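You operate a simulated robot arm through the tools that you are given. There is no shell and no other tool. Be economical: measure what you need, move in short steps, check, and stop when the job is done.

The job below is to be done with a simulated two-armed robot. You get a single attempt, and the scene is never put back.

TASK
Press the crease key three times. Take the pink sample roll and leave it on the shelf under the starch table. Put the medium weight from the clear end of the checking bench on the shelf under the starch table. Open the table drawer, put the small pink roll in the inside of the table drawer, then shut the drawer. Take the silver block on the pale end of the stacking table and put it away on the service bench. Open the samples drawer of the checking bench, take the teal sample roll on the front of the winder bench and put it away in the inside of the samples drawer of the checking bench, then shut the drawer. Fetch the long core and set it on the top of the pressing bench. Take the cream weight and leave it on the bed of the sealer. Take the lid off the scrap tin and lay it down on the top of the pressing bench. Open the narrow drawer, put the corner guard on the top of the pressing bench away in the inside of the narrow drawer, then shut the drawer. Close the shutter. Do these in any order. Set down upright: long core.

The check looks at the end state, three seconds after you hand in, the way a careful person would. Anything else that was tipped, shoved, dropped, spilled or broken makes it a failure. Lids that push on must go on centred and level and be pressed home; caps that screw on are set level and turned clockwise until they are tight.

THE ROBOT
Two 7-joint arms with two-finger parallel grippers on one trunk, on a base that drives. Base frame: it is fixed to the floor where the robot stands at the start and does not move with it; the origin is under the middle of the robot, x ahead of it, y to its left, z up. Lengths are in m, angles in rad, forces in N, time in s.
The left shoulder is at the start at [0.07, 0.163, 0.995], the right one opposite. With the tool pointing down near the work surface each hand reaches from about 0.1 to 0.76 m from the robot's upright axis, wherever it stands, measured 20 degrees to its own side. Places, roughly: bed of the sealer (27x20 cm) [-5.32, 1.42, 0.92]; corner guard (5x4x3 cm) [-0.7, -2.2, 0.8]; cream weight [-2.5, 1.5, 0.75]; crease key [0.5, 0, 0.8]; inside of the narrow drawer [-6.1, 1.9, 0.7]; inside of the samples drawer of the checking bench [1, 0.2, 0.7]; inside of the table drawer [0.8, 1.8, 0.7]; long core (5x5x8 cm) [-2, 1.4, 0.3]; medium weight [1.25, 0.75, 0.75]; narrow drawer [-6, 1.9, 0.7]; samples drawer of the checking bench [0.9, 0.3, 0.7]; scrap tin (9x9x6 cm) [-1.7, -1.7, 0.8]; service bench [-2.9, 5.6, 0.8]; shelf under the starch table [-1.9, -1.5, 0.3]; shutter [-4.6, 3.9, 2]; silver block (9x6x3 cm) [0, 2.3, 0.8]; small pink roll (6x6x3 cm) [0.9, 1.9, 0.8]; table drawer [0.8, 1.7, 0.7]; teal sample roll [-1.25, 3, 0.75]; top of the pressing bench [-1.1, -2, 0.8]. Payload 3.43 kg a hand.
The TCP of each hand is the grasp point between the finger pads, 0.034 m short of the fingertips. In the tool frame z runs along the fingers and y along their closing line. The gripper opens to 0.128 m. The fingers are 0.024 m wide and 0.012 m thick; the gripper's body (0.048 by 0.13 m) begins 0.096 m behind the TCP.
Orientation is told as [roll, pitch, yaw] about the base's x, y, z axes, in that order, counted from this pose: with the fingers straight down and closing along the base's y, the tool's x points along the base's -x, its y along +y and its z along -z.

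THE INTERFACE
- The arms move only by the tool move_arm. It takes "left_increments", "right_increments" or both (then of equal length, played together; a hand with none holds still); each is a list of rows, each a list of 7 numbers: the shift along the base's x, y, z in m, then the turn, a rotation vector about the base's x, y, z in rad, then the opening, from 0 (shut) to 1 (fully open). In form: [[dx, dy, dz, ax, ay, az, jaw], ...]. A call has 1 to 20 rows; each row is the pose to reach, as a shift and turn from the pose commanded when the call began. Each row takes 0.2 s and may step no farther than 0.05 m and 0.15 rad from the row before; otherwise, or with a gripper value out of range, the whole call is refused. A pose out of reach is approached as far as the arm can. The call stops where the force on the tool passes 40 N (or 10 N more than at its start, if that is more) or the arm is blocked; 0.2 s more then pass. Each finger travels about 0.153 m/s and halts on what it meets, pressing with about 29 N; the grip force reading is that of the motor and also rises with nothing between the fingers. The clock runs only during rows and for 0.2 s after the last one: add rows that repeat a pose to give the fingers time. It gives the time, the measured TCP pose, the force on the tool (base axes), the opening and the grip force at its end, in the units of the frame above (readings bear some noise), with the torque about the TCP (base axes, N m) and any sound that the robot's microphone picked up.
- Cameras (640 x 400 px; columns grow to the right, rows downward): "scene" is now at [0.1433, 0.0099, 1.2421]; the picture's right is [0.11, -0.99, 0.00], its down [-0.38, -0.04, -0.92] and it looks along [0.92, 0.10, -0.38] (base axes); focal length 266 px, centre (320, 200). "left" rides on the left gripper at [0.076, 0.011, -0.16] in its tool frame; the picture's right is [-0.15, 0.99, 0.00], its down [-0.88, -0.13, -0.46] and it looks along [-0.45, -0.07, 0.89] (tool axes); focal length 234 px, centre (320, 200). "right" rides on the right gripper at [0.076, -0.011, -0.16] in its tool frame; the picture's right is [0.15, 0.99, 0.00], its down [-0.88, 0.13, -0.46] and it looks along [-0.45, 0.07, 0.89] (tool axes); focal length 234 px, centre (320, 200). There is no depth. A picture from a camera that has moved, and an enlarged one, comes with that camera's place and axes in the base frame and with its lens.
- camera(camera): a new picture of that camera. It takes no simulated time.
- lift_body(by): slides the trunk up (or, below 0, down) by that many m; the arms and the scene camera ride with it, the base frame stays. It gives what a move gives, with no picture.
- drive_base(legs): drives the robot by 1 to 6 legs, each [ahead, left, turn to the left] in m, m and rad, along the robot's own axes; the way and the turn of a leg run together, so that a leg with both is an arc; at most 1.5 m and 3.142 rad a leg. The arms and the cameras ride along, it lands a little off, and it stops where it bumps. It gives what a move gives.
- turn_head(pan, tilt): turns the head with the scene camera to pan (to the left, within 1.501 rad either way) and tilt (down, from -0.506 to 1.204), counted from straight ahead of the robot. It gives what a move gives.
- close_up(camera, box): a new picture of the part [left, top, right, bottom] of that camera's present view, enlarged. It takes no simulated time.
- close_job(): hands the job in; it is judged then, once.

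Work in short steps. Places have to be worked out from the pictures, the camera data and where the tool is seen: move nearer, look again, correct. Check each grasp and each placing, and mend what went wrong. You have 577 turns and 370 pictures in all, those below and enlarged ones among them. Open the grippers and draw the arms clear of the work before you hand the job in, unless the task says otherwise; then end with one line.

The tools are called as a command line: name --argument value ..., lists and objects as JSON in quotes. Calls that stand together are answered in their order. move_arm: Moves the arms, as the interface text tells. Its arguments: {"type":"object","properties":{"left_increments":{"type":"array"},"right_increments":{"type":"array"}},"required":[]} The other tools are called the same way: lift_body (by) slides the trunk up or down; drive_base (legs) drives the base; turn_head (pan, tilt) turns the head that bears the scene camera; camera (camera) takes a picture; close_up (camera, box) takes an enlarged picture of a part of a camera's view; close_job () hands the job in.

At the start:

```text
clock: 0.0
left_tcp_pos: [0.6016, 0.4259, 1.1542]
left_tcp_rot: [0.0, -0.001, -0.001]
left_wrist_force: [-0.3, 0.7, -0.1]
left_moment: [0.0, -0.01, -0.03]
left_finger_gap: 0.1281
left_gripper_force: 0.1
right_tcp_pos: [0.5168, -0.0626, 1.1535]
right_tcp_rot: [0.001, -0.001, 0.002]
right_wrist_force: [0.4, -0.9, -0.6]
right_moment: [0.01, 0.01, 0.0]
right_finger_gap: 0.1282
right_gripper_force: 0.0
trunk travel left (down, up): [-0.475, 0.465]
robot x, y, heading: [-0.0001, 0.0038, -0.004]
head pan, tilt: [0.112, 0.394]
```

scene: 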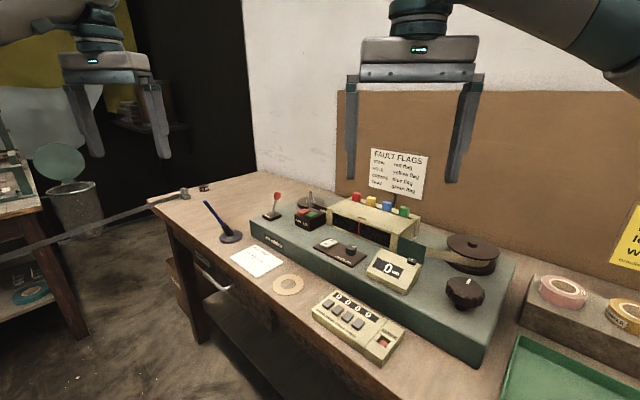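
right: 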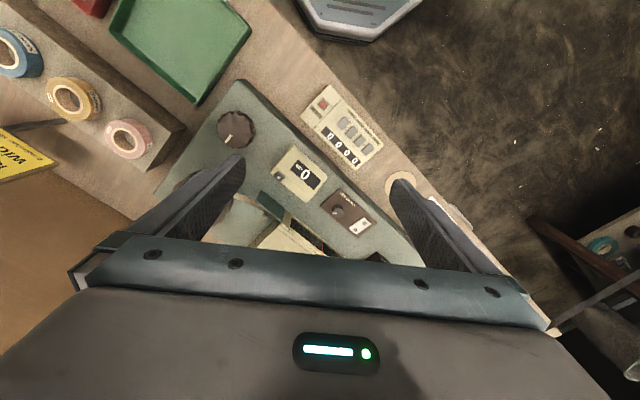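
left: 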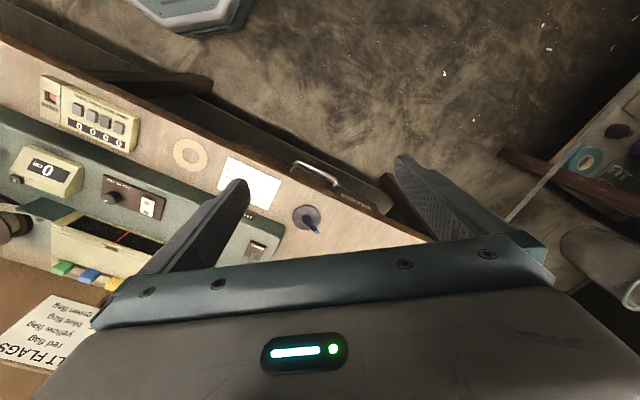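

I start by looking closer at the checking bench in front to identify the crease key and the drawer.

close_up --camera "scene" --box '[220, 180, 440, 370]'

turn_head --pan 0.1 --tilt 0.9

camera --camera "scene"

```text
2.11 times, centred on (330, 275) of scene
camera zoom: at [0.1433, 0.0099, 1.2421], right [0.11, -0.99, 0.0], down [-0.38, -0.04, -0.92], along [0.92, 0.1, -0.38], focal length 559 px, centre (299, 42)
```

zoom: 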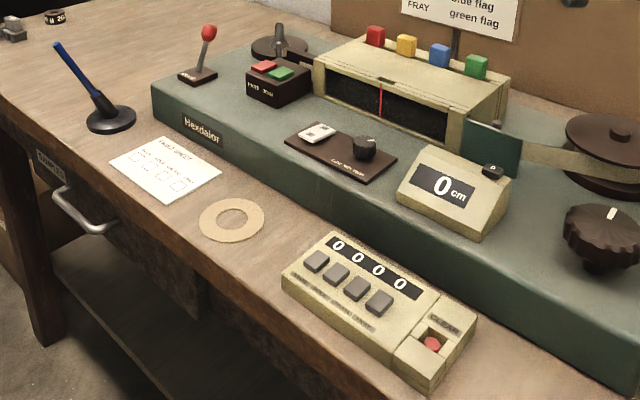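

```text
clock: 0.9
left_tcp_pos: [0.6028, 0.4266, 1.1543]
left_tcp_rot: [-0.001, -0.001, -0.001]
left_wrist_force: [0.2, -0.2, -0.8]
left_moment: [-0.01, -0.01, 0.0]
left_finger_gap: 0.1276
left_gripper_force: 0.0
right_tcp_pos: [0.518, -0.063, 1.1546]
right_tcp_rot: [0.002, -0.002, 0.0]
right_wrist_force: [-1.2, 0.1, -0.4]
right_moment: [0.02, -0.01, 0.01]
right_finger_gap: 0.128
right_gripper_force: 0.0
trunk travel left (down, up): [-0.475, 0.465]
robot x, y, heading: [-0.003, -0.0009, 0.001]
head pan, tilt: [0.099, 0.901]
```

```text
365 pictures are left
camera scene: at [0.1264, 0.0072, 1.1987], right [0.1, -1.0, 0.0], down [-0.78, -0.08, -0.62], along [0.62, 0.06, -0.78], focal length 266 px, centre (320, 200)
```

scene: 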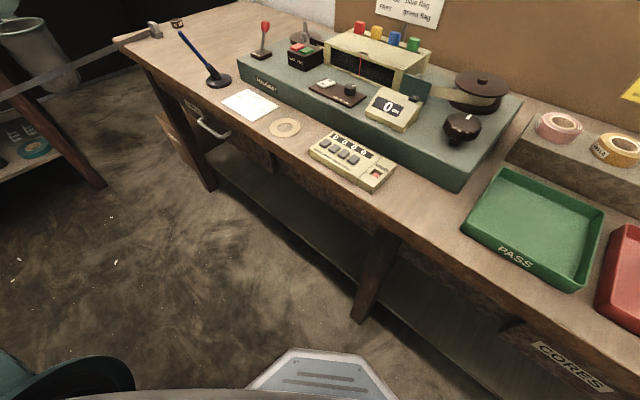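

The four-key fault counter is at the front; I read its labels, and the drawers' labels.

close_up --camera "scene" --box '[300, 120, 400, 200]'

close_up --camera "right" --box '[290, 75, 400, 185]'

close_up --camera "scene" --box '[100, 10, 290, 150]'

```text
5.00 times, centred on (350, 160) of scene
camera zoom: at [0.1264, 0.0072, 1.1987], right [0.1, -1.0, 0.0], down [-0.78, -0.08, -0.62], along [0.62, 0.06, -0.78], focal length 1328 px, centre (170, 400)
```

zoom: 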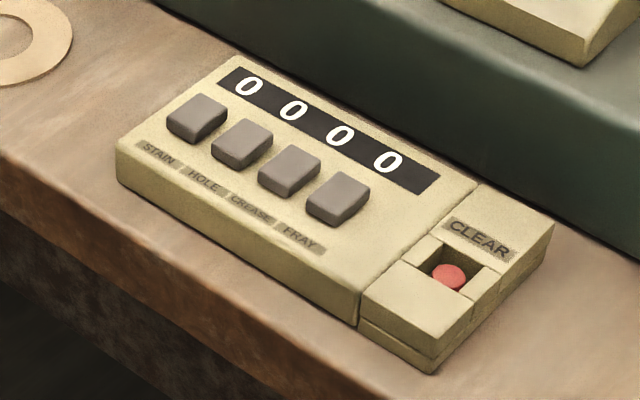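

```text
3.64 times, centred on (345, 130) of right
camera zoom: at [0.4405, -0.0749, 1.3144], right [-0.15, 0.99, 0.0], down [0.88, 0.13, 0.46], along [0.45, 0.07, -0.89], focal length 852 px, centre (229, 454)
```

zoom: 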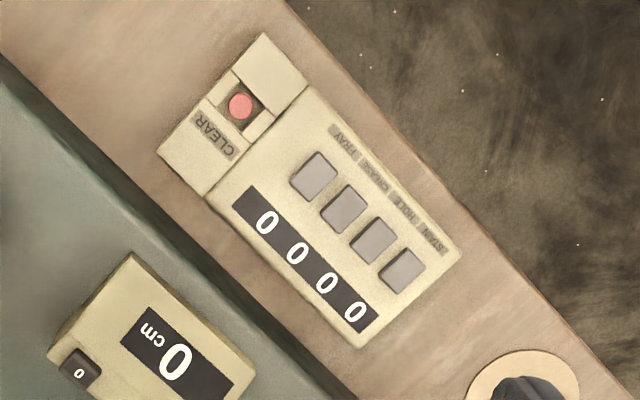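

```text
2.86 times, centred on (195, 80) of scene
camera zoom: at [0.1264, 0.0072, 1.1987], right [0.1, -1.0, 0.0], down [-0.78, -0.08, -0.62], along [0.62, 0.06, -0.78], focal length 759 px, centre (677, 543)
```

zoom: 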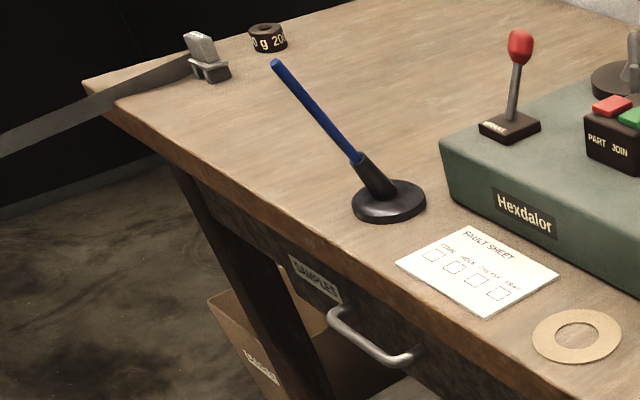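

Crease is the third key from the left (next to FRAY); triangulating gives about (0.519, 0.000, 0.851), row direction about 54° from x. I move the closed right gripper above it, aligned with the row.

move_arm --right_increments '[[0, 0.013, -0.04, 0, 0, -0.13, 0.6], [0, 0.026, -0.08, 0, 0, -0.26, 0.3], [0, 0.039, -0.12, 0, 0, -0.39, 0], [0.001, 0.052, -0.16, 0, 0, -0.52, 0], [0.002, 0.063, -0.2, 0, 0, -0.625, 0], [0.002, 0.063, -0.235, 0, 0, -0.625, 0], [0.002, 0.063, -0.235, 0, 0, -0.625, 0]]'

turn_head --pan 0.0 --tilt 0.8

close_up --camera "scene" --box '[220, 80, 420, 205]'

camera --camera "right"

```text
clock: 2.5
left_tcp_pos: [0.602, 0.4263, 1.1548]
left_tcp_rot: [-0.003, -0.001, 0.0]
left_wrist_force: [0.3, -0.2, -0.3]
left_moment: [-0.02, -0.01, -0.02]
left_finger_gap: 0.128
left_gripper_force: 0.0
right_tcp_pos: [0.5196, -0.0008, 0.9197]
right_tcp_rot: [0.001, 0.001, -0.627]
right_wrist_force: [-0.1, -0.4, -0.5]
right_moment: [-0.01, -0.04, -0.02]
right_finger_gap: 0.0001
right_gripper_force: 29.5
trunk travel left (down, up): [-0.475, 0.465]
robot x, y, heading: [-0.0013, 0.0034, 0.003]
head pan, tilt: [0.099, 0.901]
```

```text
clock: 3.2
left_tcp_pos: [0.6026, 0.4265, 1.1533]
left_tcp_rot: [0.0, -0.001, -0.001]
left_wrist_force: [-0.1, 0.3, 0.1]
left_moment: [0.03, 0.01, 0.0]
left_finger_gap: 0.1278
left_gripper_force: 0.0
right_tcp_pos: [0.5197, -0.001, 0.9198]
right_tcp_rot: [0.001, -0.002, -0.625]
right_wrist_force: [-0.4, -0.3, 0.4]
right_moment: [0.02, 0.02, 0.01]
right_finger_gap: 0.0
right_gripper_force: 29.6
trunk travel left (down, up): [-0.475, 0.465]
robot x, y, heading: [0.0003, 0.0033, 0.002]
head pan, tilt: [0.0, 0.799]
```

```text
3.20 times, centred on (320, 142) of scene
camera zoom: at [0.1319, -0.0003, 1.2065], right [0.0, -1.0, 0.0], down [-0.72, 0.0, -0.7], along [0.7, 0.0, -0.72], focal length 850 px, centre (320, 384)
```

zoom: 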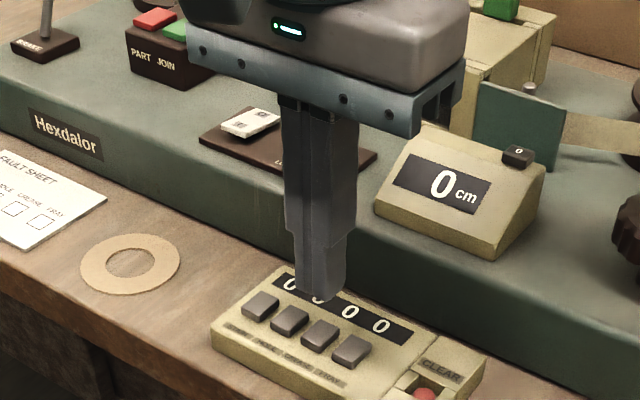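

```text
360 pictures are left
camera right: at [0.4506, 0.0345, 1.0797], right [0.46, 0.89, 0.0], down [0.79, -0.41, 0.46], along [0.4, -0.21, -0.89], focal length 234 px, centre (320, 200)
```

right: 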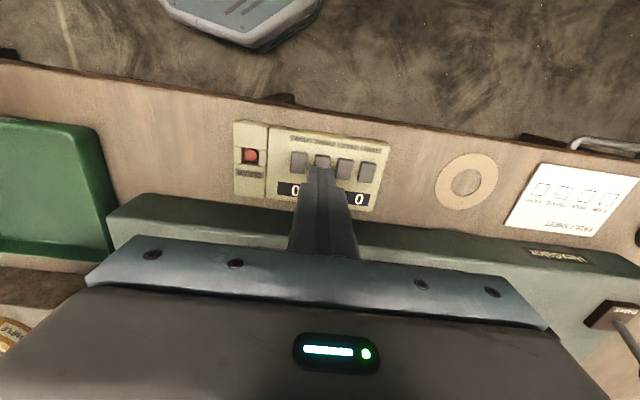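

Triangulating with the new views puts the key at about (0.515, 0.002, 0.857). I shift slightly and press down in fine rows, then come up.

move_arm --right_increments '[[-0.0047, 0.003, 0, 0, 0, 0, 0], [-0.0047, 0.003, -0.02, 0, 0, 0, 0], [-0.0047, 0.003, -0.024, 0, 0, 0, 0], [-0.0047, 0.003, -0.028, 0, 0, 0, 0], [-0.0047, 0.003, -0.031, 0, 0, 0, 0]]'

close_up --camera "scene" --box '[220, 100, 420, 225]'

```text
clock: 4.4
left_tcp_pos: [0.601, 0.4252, 1.1548]
left_tcp_rot: [-0.001, 0.0, 0.0]
left_wrist_force: [0.2, -0.6, -0.3]
left_moment: [0.01, -0.03, -0.01]
left_finger_gap: 0.128
left_gripper_force: 0.1
right_tcp_pos: [0.5137, 0.0039, 0.888]
right_tcp_rot: [0.0, 0.0, -0.627]
right_wrist_force: [0.2, -0.4, -0.7]
right_moment: [-0.02, -0.03, 0.01]
right_finger_gap: 0.0
right_gripper_force: 29.2
trunk travel left (down, up): [-0.475, 0.465]
robot x, y, heading: [0.0035, -0.0023, -0.002]
head pan, tilt: [0.0, 0.799]
```

```text
3.20 times, centred on (320, 162) of scene
camera zoom: at [0.1318, -0.0003, 1.2065], right [0.0, -1.0, 0.0], down [-0.72, 0.0, -0.7], along [0.7, 0.0, -0.72], focal length 850 px, centre (320, 320)
```

zoom: 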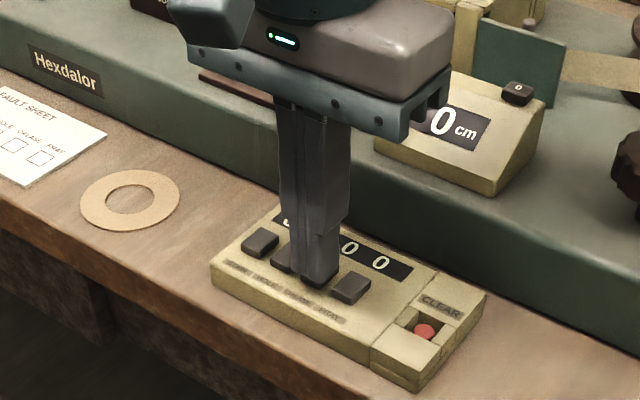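

The tip is just over the crease key, with no contact yet. I continue down.

move_arm --right_increments '[[0, -0.0015, -0.002, 0, 0, 0, 0], [0, -0.0015, -0.004, 0, 0, 0, 0], [0, -0.0015, -0.006, 0, 0, 0, 0], [0, -0.0015, -0.006, 0, 0, 0, 0]]'

close_up --camera "scene" --box '[260, 140, 380, 215]'

close_up --camera "right" --box '[220, 100, 400, 220]'

```text
clock: 5.4
left_tcp_pos: [0.6025, 0.4255, 1.1548]
left_tcp_rot: [0.001, 0.0, 0.001]
left_wrist_force: [0.2, 0.7, -1.2]
left_moment: [-0.01, 0.03, -0.04]
left_finger_gap: 0.1279
left_gripper_force: 0.1
right_tcp_pos: [0.5153, 0.001, 0.8811]
right_tcp_rot: [-0.002, 0.0, -0.625]
right_wrist_force: [0.4, -0.3, 1.2]
right_moment: [-0.01, -0.01, -0.02]
right_finger_gap: 0.0
right_gripper_force: 28.4
trunk travel left (down, up): [-0.475, 0.465]
robot x, y, heading: [0.0, -0.0032, 0.003]
head pan, tilt: [0.0, 0.799]
```

```text
5.33 times, centred on (320, 178) of scene
camera zoom: at [0.1319, -0.0003, 1.2066], right [0.0, -1.0, 0.0], down [-0.72, 0.0, -0.7], along [0.7, 0.0, -0.72], focal length 1416 px, centre (320, 320)
```

zoom: 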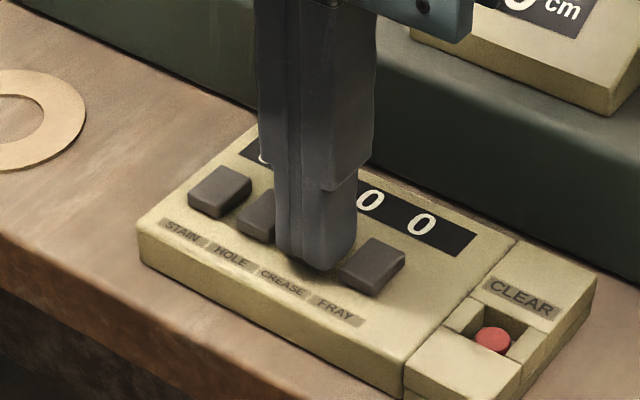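

```text
3.33 times, centred on (310, 160) of right
camera zoom: at [0.4454, 0.0359, 1.0426], right [0.46, 0.89, 0.0], down [0.79, -0.41, 0.46], along [0.4, -0.21, -0.89], focal length 781 px, centre (353, 333)
```

zoom: 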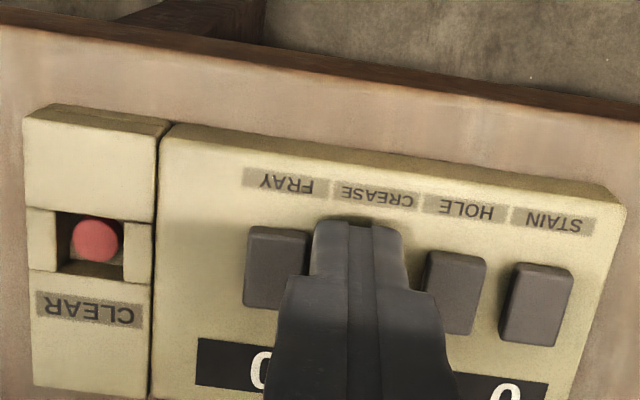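

Well centred between FRAY and HOLE, contact beginning. Press deeper in 1 mm steps.

move_arm --right_increments '[[0, 0, -0.001, 0, 0, 0, 0], [0, 0, -0.002, 0, 0, 0, 0], [0, 0, -0.003, 0, 0, 0, 0], [0, 0, -0.004, 0, 0, 0, 0]]'

close_up --camera "right" --box '[220, 100, 400, 220]'

```text
clock: 6.4
left_tcp_pos: [0.6018, 0.4251, 1.1539]
left_tcp_rot: [0.001, 0.001, 0.0]
left_wrist_force: [0.3, -0.1, -0.5]
left_moment: [-0.02, -0.01, 0.0]
left_finger_gap: 0.1281
left_gripper_force: 0.0
right_tcp_pos: [0.5147, 0.0023, 0.879]
right_tcp_rot: [0.002, 0.002, -0.627]
right_wrist_force: [1.8, -0.4, 7.5]
right_moment: [-0.07, -0.07, 0.0]
right_finger_gap: 0.0003
right_gripper_force: 29.0
trunk travel left (down, up): [-0.475, 0.465]
robot x, y, heading: [0.0004, 0.0012, 0.001]
head pan, tilt: [0.0, 0.799]
heard: click
```

```text
3.33 times, centred on (310, 160) of right
camera zoom: at [0.4453, 0.0359, 1.0391], right [0.46, 0.89, 0.0], down [0.79, -0.41, 0.46], along [0.41, -0.21, -0.89], focal length 781 px, centre (353, 333)
```

zoom: 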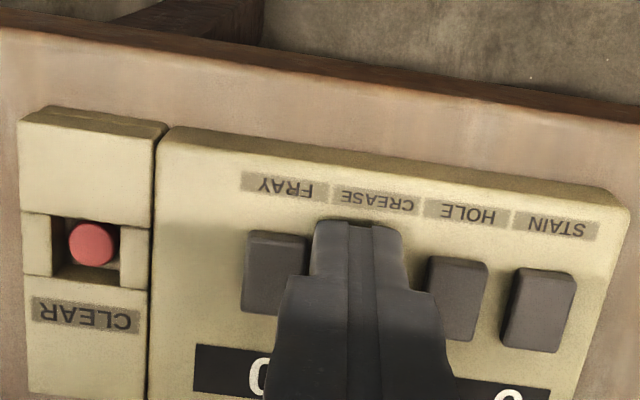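

A click was heard: one press. I lift 2 cm and look at the display to verify that one press counts once.

move_arm --right_increments '[[0, 0, 0.01, 0, 0, 0, 0], [0.02, -0.01, 0.04, 0, 0, 0, 0], [0.05, -0.03, 0.05, 0, 0, 0, 0]]'

close_up --camera "scene" --box '[260, 140, 380, 215]'

```text
clock: 7.2
left_tcp_pos: [0.6032, 0.426, 1.1543]
left_tcp_rot: [0.0, 0.002, 0.0]
left_wrist_force: [0.1, -0.4, -0.5]
left_moment: [0.01, -0.04, -0.01]
left_finger_gap: 0.1277
left_gripper_force: 0.1
right_tcp_pos: [0.5659, -0.03, 0.9268]
right_tcp_rot: [-0.001, 0.002, -0.623]
right_wrist_force: [-0.2, -0.4, 1.1]
right_moment: [0.04, 0.02, 0.0]
right_finger_gap: 0.0001
right_gripper_force: 29.4
trunk travel left (down, up): [-0.475, 0.465]
robot x, y, heading: [-0.0018, 0.0025, -0.002]
head pan, tilt: [0.0, 0.799]
```

```text
5.33 times, centred on (320, 178) of scene
camera zoom: at [0.1324, -0.001, 1.2064], right [0.0, -1.0, 0.0], down [-0.72, 0.0, -0.7], along [0.7, 0.0, -0.72], focal length 1416 px, centre (320, 320)
```

zoom: 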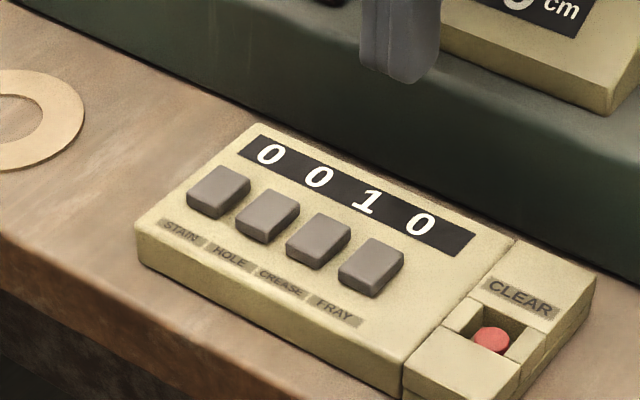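

The crease digit shows 1. I go back and press twice more.

move_arm --right_increments '[[-0.03, 0.02, 0, 0, 0, 0, 0], [-0.05, 0.03, -0.02, 0, 0, 0, 0], [-0.05, 0.03, -0.04, 0, 0, 0, 0], [-0.05, 0.03, -0.046, 0, 0, 0, 0], [-0.05, 0.03, -0.048, 0, 0, 0, 0], [-0.05, 0.03, -0.05, 0, 0, 0, 0], [-0.05, 0.03, -0.05, 0, 0, 0, 0], [-0.05, 0.03, -0.044, 0, 0, 0, 0], [-0.05, 0.03, -0.036, 0, 0, 0, 0], [-0.05, 0.03, -0.036, 0, 0, 0, 0]]'

move_arm --right_increments '[[0, 0, -0.006, 0, 0, 0, 0], [0, 0, -0.01, 0, 0, 0, 0], [0, 0, -0.012, 0, 0, 0, 0], [0, 0, -0.014, 0, 0, 0, 0], [0, 0, -0.014, 0, 0, 0, 0], [0, 0, -0.006, 0, 0, 0, 0], [0, 0, 0.02, 0, 0, 0, 0], [0.05, -0.03, 0.04, 0, 0, 0, 0], [0.05, -0.03, 0.09, 0, 0, 0, 0]]'

close_up --camera "scene" --box '[260, 140, 380, 215]'

```text
clock: 9.4
left_tcp_pos: [0.6024, 0.426, 1.1539]
left_tcp_rot: [0.001, 0.001, -0.001]
left_wrist_force: [0.4, -1.4, -0.1]
left_moment: [0.02, 0.0, -0.01]
left_finger_gap: 0.128
left_gripper_force: 0.0
right_tcp_pos: [0.516, 0.0009, 0.8924]
right_tcp_rot: [-0.001, -0.001, -0.625]
right_wrist_force: [0.5, 0.2, -0.2]
right_moment: [-0.02, -0.02, 0.01]
right_finger_gap: 0.0
right_gripper_force: 28.5
trunk travel left (down, up): [-0.475, 0.465]
robot x, y, heading: [0.0007, -0.0009, 0.001]
head pan, tilt: [0.0, 0.799]
heard: click
```

```text
refused: row 8 steps farther than a row can; nothing moved
```

```text
5.33 times, centred on (320, 178) of scene
camera zoom: at [0.132, -0.0003, 1.2065], right [0.0, -1.0, 0.0], down [-0.72, 0.0, -0.7], along [0.7, 0.0, -0.72], focal length 1416 px, centre (320, 320)
```

zoom: 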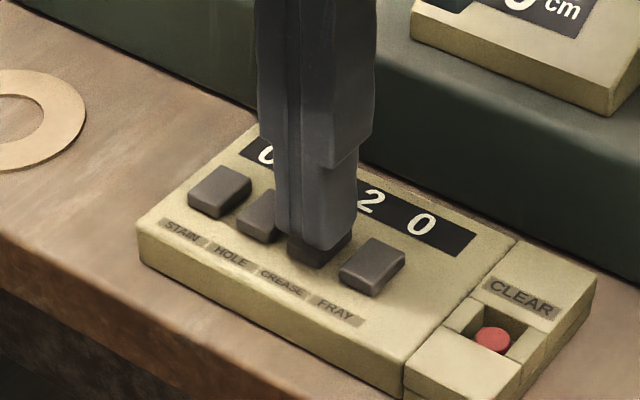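

It shows 2; third press now, then retreat upward.

move_arm --right_increments '[[0, 0, -0.006, 0, 0, 0, 0], [0, 0, -0.01, 0, 0, 0, 0], [0, 0, -0.012, 0, 0, 0, 0], [0, 0, -0.014, 0, 0, 0, 0], [0, 0, -0.014, 0, 0, 0, 0], [0, 0, -0.006, 0, 0, 0, 0], [0, 0, 0.02, 0, 0, 0, 0], [0.0, 0, 0.06, 0, 0, 0.1, 0], [0.0, 0, 0.1, 0, 0, 0.2, 0.3], [0, 0, 0.14, 0, 0, 0.3, 0.6], [0, -0.03, 0.17, 0, 0, 0.4, 1], [0, -0.06, 0.21, 0, 0, 0.5, 1], [0, -0.1, 0.23, 0, 0, 0.625, 1]]'

camera --camera "scene"

close_up --camera "scene" --box '[260, 140, 380, 215]'

```text
clock: 12.2
left_tcp_pos: [0.6021, 0.4236, 1.1552]
left_tcp_rot: [0.003, 0.0, 0.0]
left_wrist_force: [0.4, -0.7, 0.4]
left_moment: [0.05, 0.0, 0.05]
left_finger_gap: 0.1278
left_gripper_force: 0.2
right_tcp_pos: [0.513, -0.1017, 1.1223]
right_tcp_rot: [0.003, 0.0, 0.002]
right_wrist_force: [-0.7, 0.6, -0.1]
right_moment: [0.05, 0.02, 0.01]
right_finger_gap: 0.1282
right_gripper_force: 0.0
trunk travel left (down, up): [-0.475, 0.465]
robot x, y, heading: [-0.0019, 0.0005, -0.003]
head pan, tilt: [0.0, 0.799]
heard: click
```

```text
353 pictures are left
camera scene: at [0.1313, -0.0023, 1.2066], right [0.0, -1.0, 0.0], down [-0.72, 0.0, -0.7], along [0.7, 0.0, -0.72], focal length 266 px, centre (320, 200)
```

scene: 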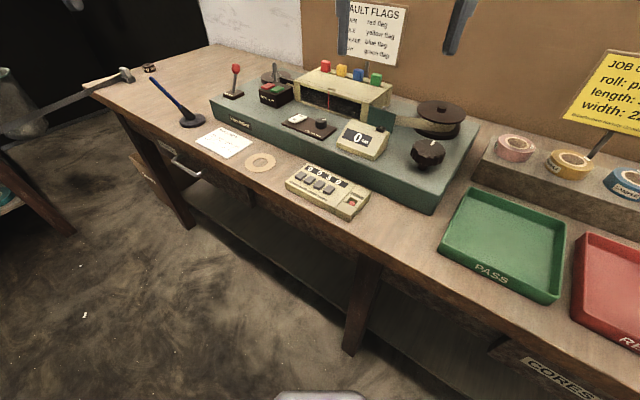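

```text
5.33 times, centred on (320, 178) of scene
camera zoom: at [0.1313, -0.0023, 1.2066], right [0.0, -1.0, 0.0], down [-0.72, 0.0, -0.7], along [0.7, 0.0, -0.72], focal length 1416 px, centre (320, 320)
```

zoom: 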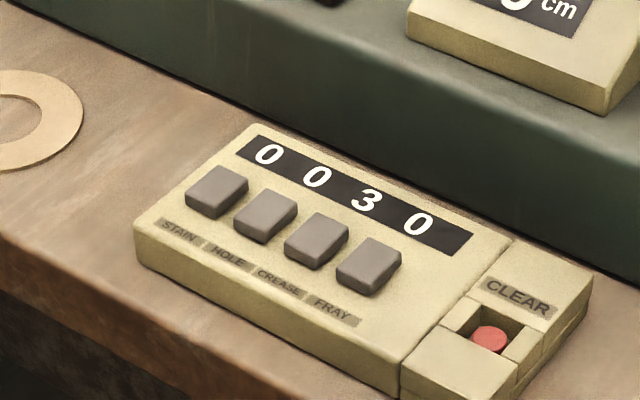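

The crease count is 3. Now I survey: roll stand on the right, the clear end on the left, and further round.

close_up --camera "scene" --box '[420, 100, 640, 240]'

close_up --camera "scene" --box '[70, 40, 230, 140]'

turn_head --pan 1.2 --tilt 0.35

camera --camera "scene"

turn_head --pan -1.2 --tilt 0.35

camera --camera "scene"

```text
2.86 times, centred on (530, 170) of scene
camera zoom: at [0.1313, -0.0023, 1.2066], right [0.0, -1.0, 0.0], down [-0.72, 0.0, -0.7], along [0.7, 0.0, -0.72], focal length 759 px, centre (-280, 286)
```

zoom: 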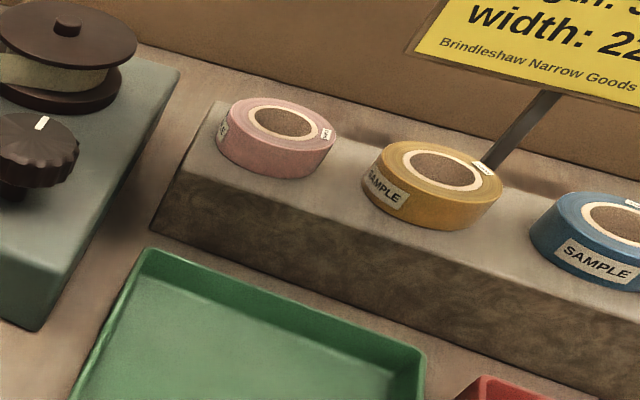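

```text
4.00 times, centred on (150, 90) of scene
camera zoom: at [0.1313, -0.0023, 1.2066], right [0.0, -1.0, 0.0], down [-0.72, 0.0, -0.7], along [0.7, 0.0, -0.72], focal length 1062 px, centre (1000, 640)
```

zoom: 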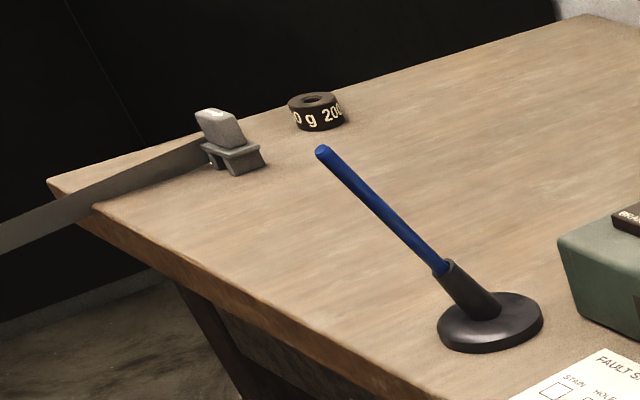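

```text
clock: 13.6
left_tcp_pos: [0.6018, 0.4256, 1.1535]
left_tcp_rot: [0.0, 0.001, 0.001]
left_wrist_force: [-0.1, -0.3, -0.2]
left_moment: [-0.01, 0.02, 0.0]
left_finger_gap: 0.1279
left_gripper_force: 0.1
right_tcp_pos: [0.5157, -0.0981, 1.1224]
right_tcp_rot: [0.0, -0.001, -0.002]
right_wrist_force: [0.3, 0.4, 0.3]
right_moment: [-0.01, -0.03, -0.02]
right_finger_gap: 0.128
right_gripper_force: 0.1
trunk travel left (down, up): [-0.475, 0.465]
robot x, y, heading: [-0.0017, -0.0015, -0.001]
head pan, tilt: [1.201, 0.351]
```

```text
349 pictures are left
camera scene: at [0.0849, 0.0864, 1.2462], right [0.93, -0.36, 0.0], down [-0.12, -0.32, -0.94], along [0.34, 0.88, -0.34], focal length 266 px, centre (320, 200)
```

scene: 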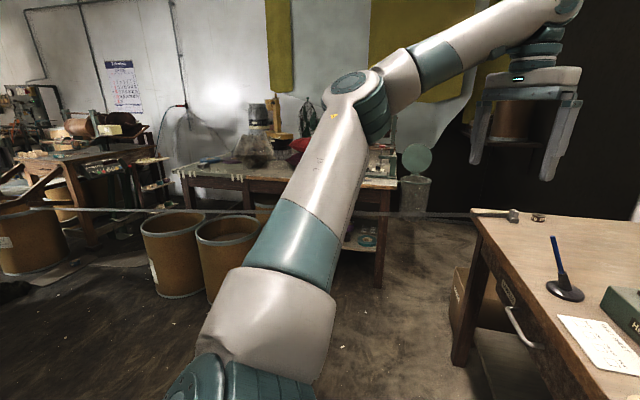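

```text
clock: 15.8
left_tcp_pos: [0.6017, 0.4257, 1.154]
left_tcp_rot: [0.001, 0.0, 0.0]
left_wrist_force: [0.3, -0.1, -0.2]
left_moment: [0.02, -0.01, 0.0]
left_finger_gap: 0.1281
left_gripper_force: 0.0
right_tcp_pos: [0.5157, -0.0984, 1.1216]
right_tcp_rot: [0.0, 0.001, -0.002]
right_wrist_force: [0.1, 0.9, 0.3]
right_moment: [-0.02, -0.01, -0.02]
right_finger_gap: 0.1279
right_gripper_force: 0.2
trunk travel left (down, up): [-0.475, 0.465]
robot x, y, heading: [-0.0002, -0.0014, 0.003]
head pan, tilt: [-1.201, 0.351]
```

```text
348 pictures are left
camera scene: at [0.0849, -0.0871, 1.2462], right [-0.93, -0.36, 0.0], down [-0.12, 0.32, -0.94], along [0.34, -0.88, -0.34], focal length 266 px, centre (320, 200)
```

scene: 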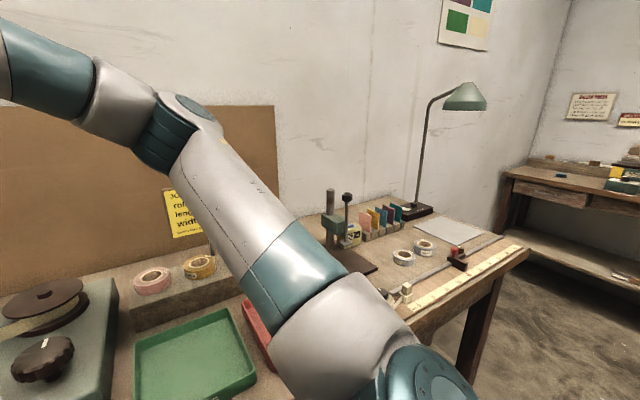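

The pink roll is at about (0.586, -0.40, top 0.90). I move the right hand high beside it, closing line along the row, and look from both cameras.

move_arm --right_increments '[[0.0, -0.04, 0, 0, 0, -0.1, 1], [0.0, -0.085, 0, 0, 0, -0.2, 1], [0.01, -0.13, 0, 0, 0, -0.3, 1], [0.02, -0.17, 0, 0, 0, -0.4, 1], [0.03, -0.215, -0.01, 0, 0, -0.5, 1], [0.045, -0.255, -0.02, 0, 0, -0.6, 1], [0.06, -0.295, -0.02, 0, 0, -0.625, 1], [0.06, -0.295, -0.02, 0, 0, -0.625, 1]]'

turn_head --pan -0.7 --tilt 0.6

camera --camera "scene"

camera --camera "right"

```text
clock: 17.6
left_tcp_pos: [0.6013, 0.4264, 1.1543]
left_tcp_rot: [-0.001, -0.001, 0.001]
left_wrist_force: [-0.3, -0.7, -0.1]
left_moment: [-0.02, 0.01, 0.01]
left_finger_gap: 0.1279
left_gripper_force: 0.1
right_tcp_pos: [0.5741, -0.3923, 1.1024]
right_tcp_rot: [0.001, -0.001, -0.626]
right_wrist_force: [0.4, -0.3, 1.3]
right_moment: [0.02, 0.04, 0.0]
right_finger_gap: 0.1277
right_gripper_force: 0.0
trunk travel left (down, up): [-0.475, 0.465]
robot x, y, heading: [0.0012, -0.0022, 0.002]
head pan, tilt: [-1.201, 0.351]
```

```text
clock: 18.5
left_tcp_pos: [0.6025, 0.4256, 1.1548]
left_tcp_rot: [0.0, -0.001, 0.0]
left_wrist_force: [1.2, -0.2, -0.1]
left_moment: [-0.02, 0.0, -0.01]
left_finger_gap: 0.1277
left_gripper_force: 0.0
right_tcp_pos: [0.5742, -0.3937, 1.1013]
right_tcp_rot: [0.0, 0.001, -0.625]
right_wrist_force: [0.3, 0.4, 0.6]
right_moment: [0.0, 0.0, -0.02]
right_finger_gap: 0.1277
right_gripper_force: 0.0
trunk travel left (down, up): [-0.475, 0.465]
robot x, y, heading: [0.0006, -0.0021, -0.002]
head pan, tilt: [-0.7, 0.6]
```

```text
347 pictures are left
camera scene: at [0.1188, -0.0574, 1.2235], right [-0.64, -0.76, 0.0], down [-0.43, 0.36, -0.83], along [0.63, -0.53, -0.56], focal length 266 px, centre (320, 200)
```

scene: 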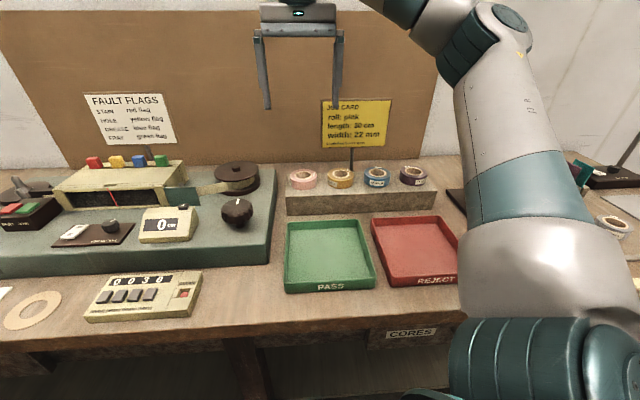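

```text
346 pictures are left
camera right: at [0.5053, -0.3578, 1.2616], right [0.46, 0.89, 0.0], down [0.79, -0.41, 0.46], along [0.4, -0.21, -0.89], focal length 234 px, centre (320, 200)
```

right: 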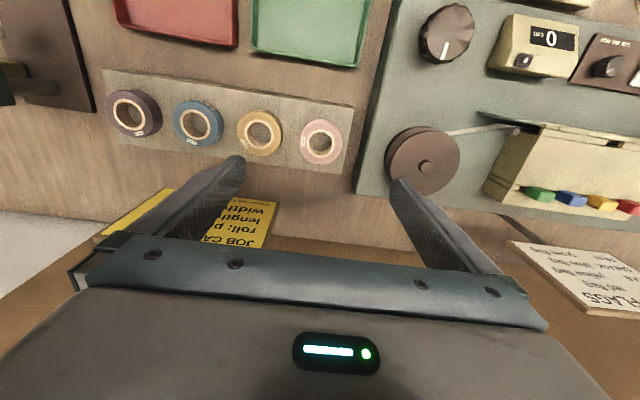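

Two views agree: roll centre about (0.580, -0.392), top about 0.907, diameter about 0.07. I zoom in to judge the roll's height.

close_up --camera "scene" --box '[265, 150, 385, 225]'

```text
5.33 times, centred on (325, 188) of scene
camera zoom: at [0.1188, -0.0574, 1.2235], right [-0.64, -0.76, 0.0], down [-0.43, 0.36, -0.83], along [0.63, -0.53, -0.56], focal length 1416 px, centre (293, 267)
```

zoom: 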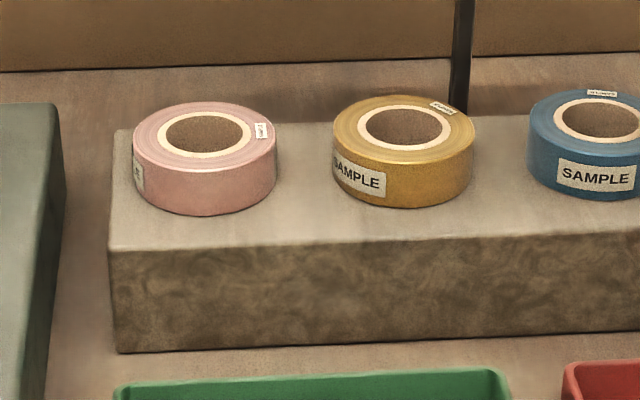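

Roll is about 66 mm wide and 23 mm tall, stand top at about 0.885. I descend with a 88 mm opening to TCP z 0.925.

move_arm --right_increments '[[0.006, -0.001, 0, 0, 0, 0, 0.69], [0.006, -0.001, -0.05, 0, 0, 0, 0.69], [0.006, -0.001, -0.1, 0, 0, 0, 0.69], [0.006, -0.001, -0.13, 0, 0, 0, 0.69], [0.006, -0.001, -0.16, 0, 0, 0, 0.69], [0.006, -0.001, -0.177, 0, 0, 0, 0.69]]'

close_up --camera "scene" --box '[245, 100, 405, 200]'

camera --camera "right"

```text
clock: 19.9
left_tcp_pos: [0.6026, 0.4249, 1.1537]
left_tcp_rot: [0.0, 0.001, 0.0]
left_wrist_force: [-0.5, -0.3, -0.3]
left_moment: [-0.01, 0.02, -0.02]
left_finger_gap: 0.1279
left_gripper_force: 0.1
right_tcp_pos: [0.5791, -0.3943, 0.9244]
right_tcp_rot: [0.0, -0.001, -0.625]
right_wrist_force: [0.2, 0.4, 0.9]
right_moment: [-0.02, -0.01, -0.04]
right_finger_gap: 0.0884
right_gripper_force: 0.0
trunk travel left (down, up): [-0.475, 0.465]
robot x, y, heading: [0.0015, 0.0003, -0.003]
head pan, tilt: [-0.7, 0.6]
```

```text
4.00 times, centred on (325, 150) of scene
camera zoom: at [0.1189, -0.0573, 1.2234], right [-0.64, -0.76, 0.0], down [-0.43, 0.36, -0.82], along [0.63, -0.53, -0.57], focal length 1062 px, centre (300, 400)
```

zoom: 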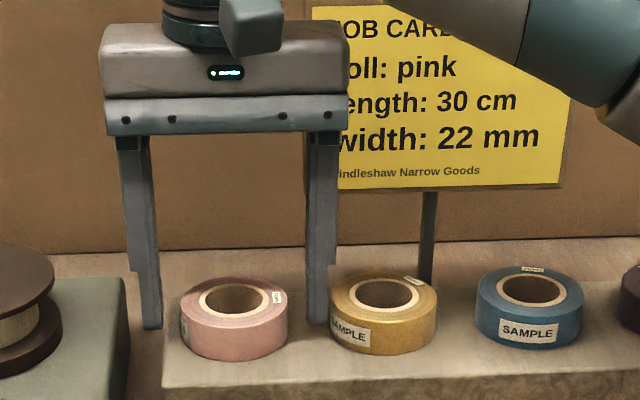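

```text
343 pictures are left
camera right: at [0.5111, -0.3596, 1.0846], right [0.46, 0.89, 0.0], down [0.79, -0.41, 0.46], along [0.4, -0.21, -0.89], focal length 234 px, centre (320, 200)
```

right: 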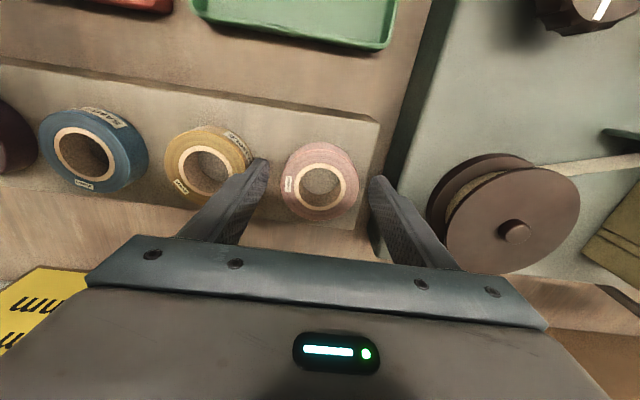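

Tips straddle the roll at its depth, consistent by projection. Close and lift.

move_arm --right_increments '[[0, 0, -0.003, 0, 0, 0, 0.5], [0, 0, -0.003, 0, 0, 0, 0.3], [0, 0, -0.003, 0, 0, 0, 0.3], [0, 0, -0.003, 0, 0, 0, 0.2]]'

move_arm --right_increments '[[0, 0, 0.03, 0, 0, 0, 0.2], [0, 0, 0.07, 0, 0, 0, 0.2], [0, 0, 0.11, 0, 0, 0, 0.2], [0, 0, 0.15, 0, 0, 0, 0.2], [0, 0, 0.2, 0, 0, 0, 0.2]]'

camera --camera "scene"

```text
clock: 20.9
left_tcp_pos: [0.6011, 0.426, 1.156]
left_tcp_rot: [-0.001, 0.0, 0.001]
left_wrist_force: [-0.7, -0.2, 0.0]
left_moment: [-0.01, -0.01, 0.03]
left_finger_gap: 0.128
left_gripper_force: 0.0
right_tcp_pos: [0.5809, -0.3942, 0.9233]
right_tcp_rot: [0.001, -0.004, -0.628]
right_wrist_force: [6.4, -4.3, 20.6]
right_moment: [-0.3, -0.18, 0.02]
right_finger_gap: 0.0646
right_gripper_force: 29.2
trunk travel left (down, up): [-0.475, 0.465]
robot x, y, heading: [0.0003, 0.0024, 0.003]
head pan, tilt: [-0.7, 0.6]
```

```text
clock: 22.1
left_tcp_pos: [0.6006, 0.4283, 1.1546]
left_tcp_rot: [-0.003, 0.0, 0.002]
left_wrist_force: [-0.6, 0.7, 0.3]
left_moment: [-0.03, -0.05, 0.01]
left_finger_gap: 0.1278
left_gripper_force: 0.0
right_tcp_pos: [0.5786, -0.3916, 1.1241]
right_tcp_rot: [-0.001, -0.002, -0.625]
right_wrist_force: [0.6, 0.3, -0.9]
right_moment: [-0.02, -0.01, 0.01]
right_finger_gap: 0.0257
right_gripper_force: 0.0
trunk travel left (down, up): [-0.475, 0.465]
robot x, y, heading: [-0.0011, 0.0015, -0.002]
head pan, tilt: [-0.7, 0.6]
```

```text
342 pictures are left
camera scene: at [0.1176, -0.0557, 1.2235], right [-0.64, -0.77, 0.0], down [-0.43, 0.36, -0.83], along [0.63, -0.53, -0.56], focal length 266 px, centre (320, 200)
```

scene: 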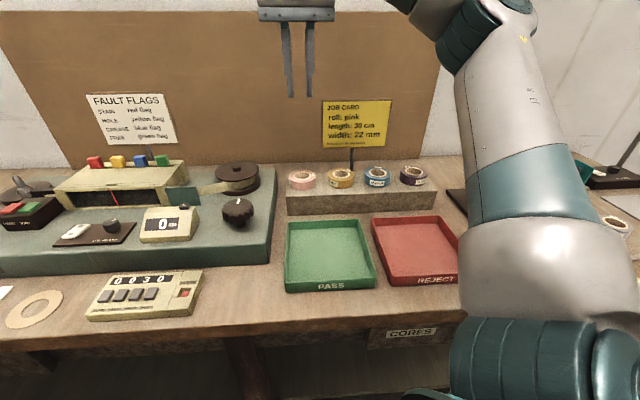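

The roll slipped out; the tips had rested on the stand (about 0.889). I look at where the roll is now.

close_up --camera "scene" --box '[265, 150, 385, 225]'

camera --camera "right"

```text
5.33 times, centred on (325, 188) of scene
camera zoom: at [0.1176, -0.0557, 1.2235], right [-0.64, -0.77, 0.0], down [-0.43, 0.36, -0.83], along [0.63, -0.53, -0.56], focal length 1416 px, centre (293, 267)
```

zoom: 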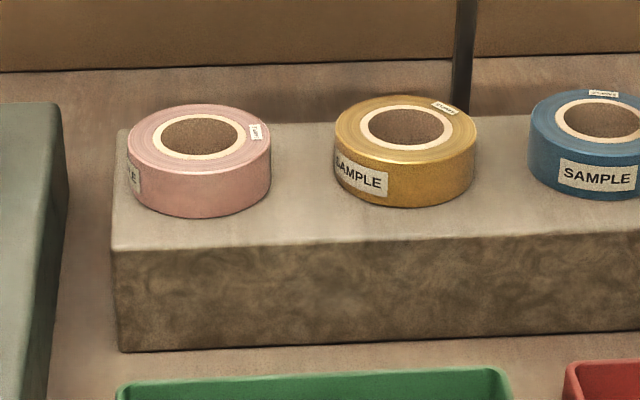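

```text
340 pictures are left
camera right: at [0.5102, -0.3572, 1.2839], right [0.46, 0.89, 0.0], down [0.79, -0.41, 0.46], along [0.41, -0.21, -0.89], focal length 234 px, centre (320, 200)
```

right: 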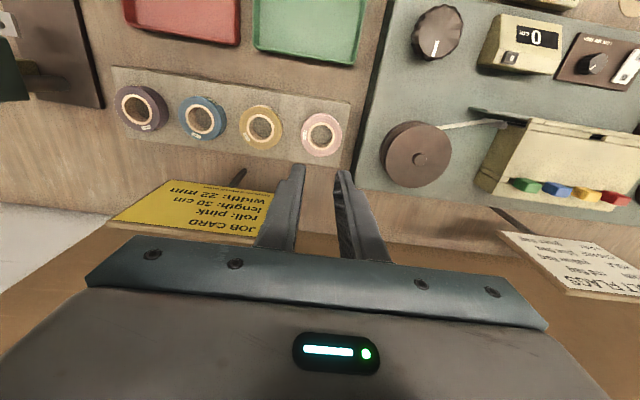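

The roll is upright, moved just 3 mm. I retry centred at (0.578, -0.389), tips just clear of the stand, closing fully and lifting slowly.

move_arm --right_increments '[[0, 0.002, 0, 0, 0, 0, 0.69], [0, 0.002, -0.05, 0, 0, 0, 0.69], [0, 0.002, -0.1, 0, 0, 0, 0.69], [0, 0.002, -0.15, 0, 0, 0, 0.69], [0, 0.002, -0.18, 0, 0, 0, 0.69], [0, 0.002, -0.197, 0, 0, 0, 0.69], [0, 0.002, -0.198, 0, 0, 0, 0.4], [0, 0.002, -0.198, 0, 0, 0, 0], [0, 0.002, -0.198, 0, 0, 0, 0], [0, 0.002, -0.198, 0, 0, 0, 0]]'

move_arm --right_increments '[[0, 0, 0.003, 0, 0, 0, 0], [0, 0, 0.006, 0, 0, 0, 0], [0, 0, 0.01, 0, 0, 0, 0], [0, 0, 0.015, 0, 0, 0, 0], [0, 0, 0.022, 0, 0, 0, 0], [0, 0, 0.03, 0, 0, 0, 0]]'

close_up --camera "scene" --box '[245, 100, 405, 200]'

```text
clock: 24.3
left_tcp_pos: [0.6012, 0.4271, 1.1545]
left_tcp_rot: [-0.002, 0.0, 0.0]
left_wrist_force: [-0.6, 0.2, -0.4]
left_moment: [0.01, 0.01, 0.0]
left_finger_gap: 0.1281
left_gripper_force: 0.1
right_tcp_pos: [0.5798, -0.3936, 0.9237]
right_tcp_rot: [0.0, -0.001, -0.626]
right_wrist_force: [2.8, -2.5, 7.3]
right_moment: [-0.11, -0.06, -0.01]
right_finger_gap: 0.0644
right_gripper_force: 28.8
trunk travel left (down, up): [-0.475, 0.465]
robot x, y, heading: [0.0011, 0.0001, 0.002]
head pan, tilt: [-0.7, 0.6]
```

```text
clock: 25.7
left_tcp_pos: [0.6018, 0.4262, 1.1542]
left_tcp_rot: [-0.003, 0.001, 0.001]
left_wrist_force: [0.4, 0.2, 1.4]
left_moment: [0.03, 0.03, 0.01]
left_finger_gap: 0.1278
left_gripper_force: 0.0
right_tcp_pos: [0.5809, -0.3932, 0.9542]
right_tcp_rot: [-0.002, 0.001, -0.626]
right_wrist_force: [0.4, 0.6, -1.8]
right_moment: [-0.01, -0.02, -0.02]
right_finger_gap: 0.0645
right_gripper_force: 29.0
trunk travel left (down, up): [-0.475, 0.465]
robot x, y, heading: [0.0027, 0.0026, -0.003]
head pan, tilt: [-0.7, 0.6]
```

```text
4.00 times, centred on (325, 150) of scene
camera zoom: at [0.1186, -0.0572, 1.2234], right [-0.64, -0.76, 0.0], down [-0.43, 0.36, -0.83], along [0.63, -0.53, -0.56], focal length 1062 px, centre (300, 400)
```

zoom: 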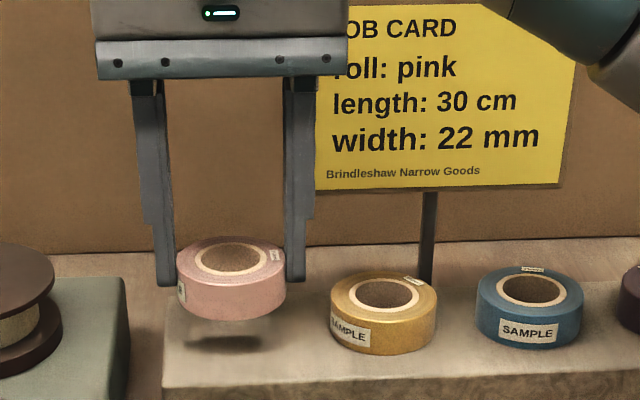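

The roll is held. I lift it slowly and retract to a carry pose, then drive along the bench toward the clear end in two steps to look at the weight and the strap.

move_arm --right_increments '[[0, 0, 0.02, 0, 0, 0, 0], [0, 0, 0.045, 0, 0, 0, 0], [0, 0, 0.07, 0, 0, 0, 0], [-0.02, 0, 0.095, 0, 0, 0, 0], [-0.045, 0.01, 0.12, 0, 0, 0, 0], [-0.07, 0.02, 0.145, 0, 0, 0, 0], [-0.095, 0.03, 0.17, 0, 0, 0, 0], [-0.12, 0.04, 0.19, 0, 0, 0, 0], [-0.145, 0.05, 0.205, 0, 0, 0, 0], [-0.16, 0.06, 0.21, 0, 0, 0, 0]]'

drive_base --legs '[[0.25, 0.3, 0]]'

turn_head --pan 0.5 --tilt 0.5

camera --camera "scene"

```text
clock: 27.9
left_tcp_pos: [0.6026, 0.4254, 1.1549]
left_tcp_rot: [-0.001, 0.0, 0.001]
left_wrist_force: [-0.6, 0.4, -0.1]
left_moment: [0.01, 0.0, -0.02]
left_finger_gap: 0.1282
left_gripper_force: 0.0
right_tcp_pos: [0.4211, -0.3327, 1.165]
right_tcp_rot: [-0.001, 0.001, -0.628]
right_wrist_force: [0.2, 0.4, -0.7]
right_moment: [-0.01, 0.01, -0.03]
right_finger_gap: 0.0645
right_gripper_force: 29.3
trunk travel left (down, up): [-0.475, 0.465]
robot x, y, heading: [0.0007, 0.0033, 0.002]
head pan, tilt: [-0.7, 0.6]
```

```text
clock: 30.4
left_tcp_pos: [0.8518, 0.7245, 1.1537]
left_tcp_rot: [0.001, 0.001, -0.002]
left_wrist_force: [0.6, 0.4, -0.4]
left_moment: [-0.01, -0.03, 0.01]
left_finger_gap: 0.128
left_gripper_force: 0.0
right_tcp_pos: [0.6696, -0.0342, 1.165]
right_tcp_rot: [0.0, -0.001, -0.627]
right_wrist_force: [-0.2, -0.5, -0.9]
right_moment: [-0.01, 0.01, -0.01]
right_finger_gap: 0.0645
right_gripper_force: 29.1
trunk travel left (down, up): [-0.475, 0.465]
robot x, y, heading: [0.2471, 0.3027, -0.005]
head pan, tilt: [-0.7, 0.6]
```

```text
clock: 31.8
left_tcp_pos: [0.8503, 0.7236, 1.1555]
left_tcp_rot: [-0.001, -0.001, -0.001]
left_wrist_force: [0.4, -0.4, 0.1]
left_moment: [0.02, -0.01, 0.0]
left_finger_gap: 0.128
left_gripper_force: 0.0
right_tcp_pos: [0.6692, -0.0343, 1.1632]
right_tcp_rot: [0.0, -0.001, -0.626]
right_wrist_force: [0.0, 0.9, 0.1]
right_moment: [-0.03, -0.02, 0.01]
right_finger_gap: 0.0644
right_gripper_force: 29.4
trunk travel left (down, up): [-0.475, 0.465]
robot x, y, heading: [0.2502, 0.2988, -0.0]
head pan, tilt: [0.499, 0.499]
```

```text
338 pictures are left
camera scene: at [0.3796, 0.3422, 1.2325], right [0.48, -0.88, 0.0], down [-0.42, -0.23, -0.88], along [0.77, 0.42, -0.48], focal length 266 px, centre (320, 200)
```

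scene: 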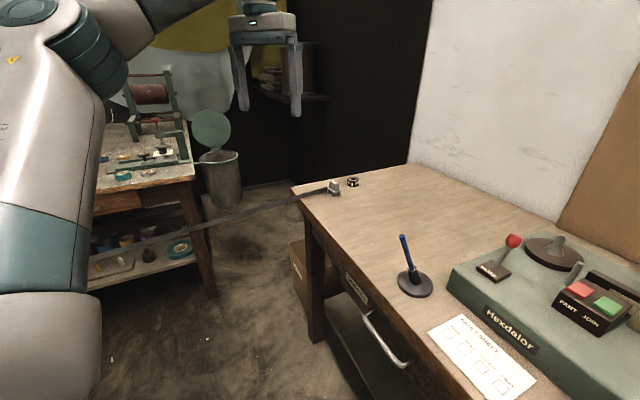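

The weight appears at about (1.20, 0.655), strap starts at the clamp beside it and runs away to the left. I drive a bit closer, staying clear of the strap, and look with the left hand camera.

drive_base --legs '[[0.26, 0.23, 0]]'

camera --camera "scene"

camera --camera "left"

```text
clock: 34.0
left_tcp_pos: [1.1103, 0.9527, 1.155]
left_tcp_rot: [0.001, 0.0, 0.004]
left_wrist_force: [-0.5, 0.3, -0.6]
left_moment: [-0.03, 0.01, 0.01]
left_finger_gap: 0.128
left_gripper_force: 0.1
right_tcp_pos: [0.9301, 0.1953, 1.163]
right_tcp_rot: [0.0, 0.001, -0.626]
right_wrist_force: [-0.6, 0.3, -1.7]
right_moment: [0.03, 0.0, -0.01]
right_finger_gap: 0.0647
right_gripper_force: 28.4
trunk travel left (down, up): [-0.475, 0.465]
robot x, y, heading: [0.5103, 0.5277, 0.002]
head pan, tilt: [0.499, 0.499]
```

```text
337 pictures are left
camera scene: at [0.6401, 0.5709, 1.2325], right [0.48, -0.88, 0.0], down [-0.42, -0.23, -0.88], along [0.77, 0.42, -0.48], focal length 266 px, centre (320, 200)
```

scene: 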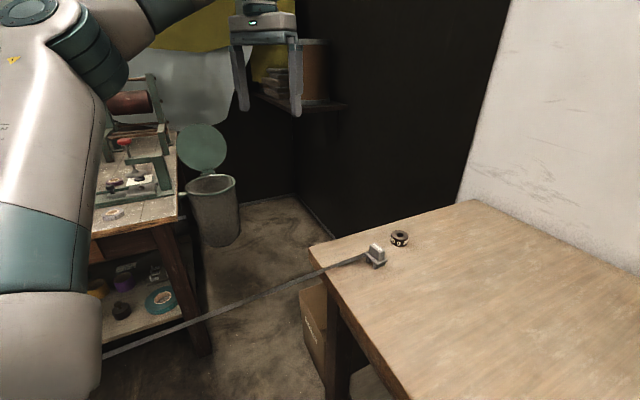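

```text
336 pictures are left
camera left: at [1.034, 0.9634, 1.3135], right [0.15, 0.99, 0.0], down [0.88, -0.13, 0.46], along [0.45, -0.07, -0.89], focal length 234 px, centre (320, 200)
```

left: 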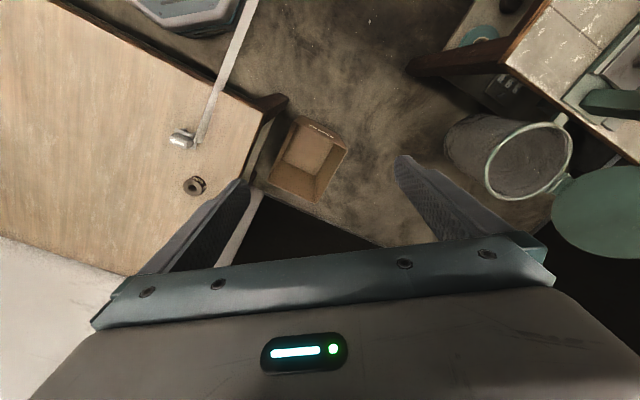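

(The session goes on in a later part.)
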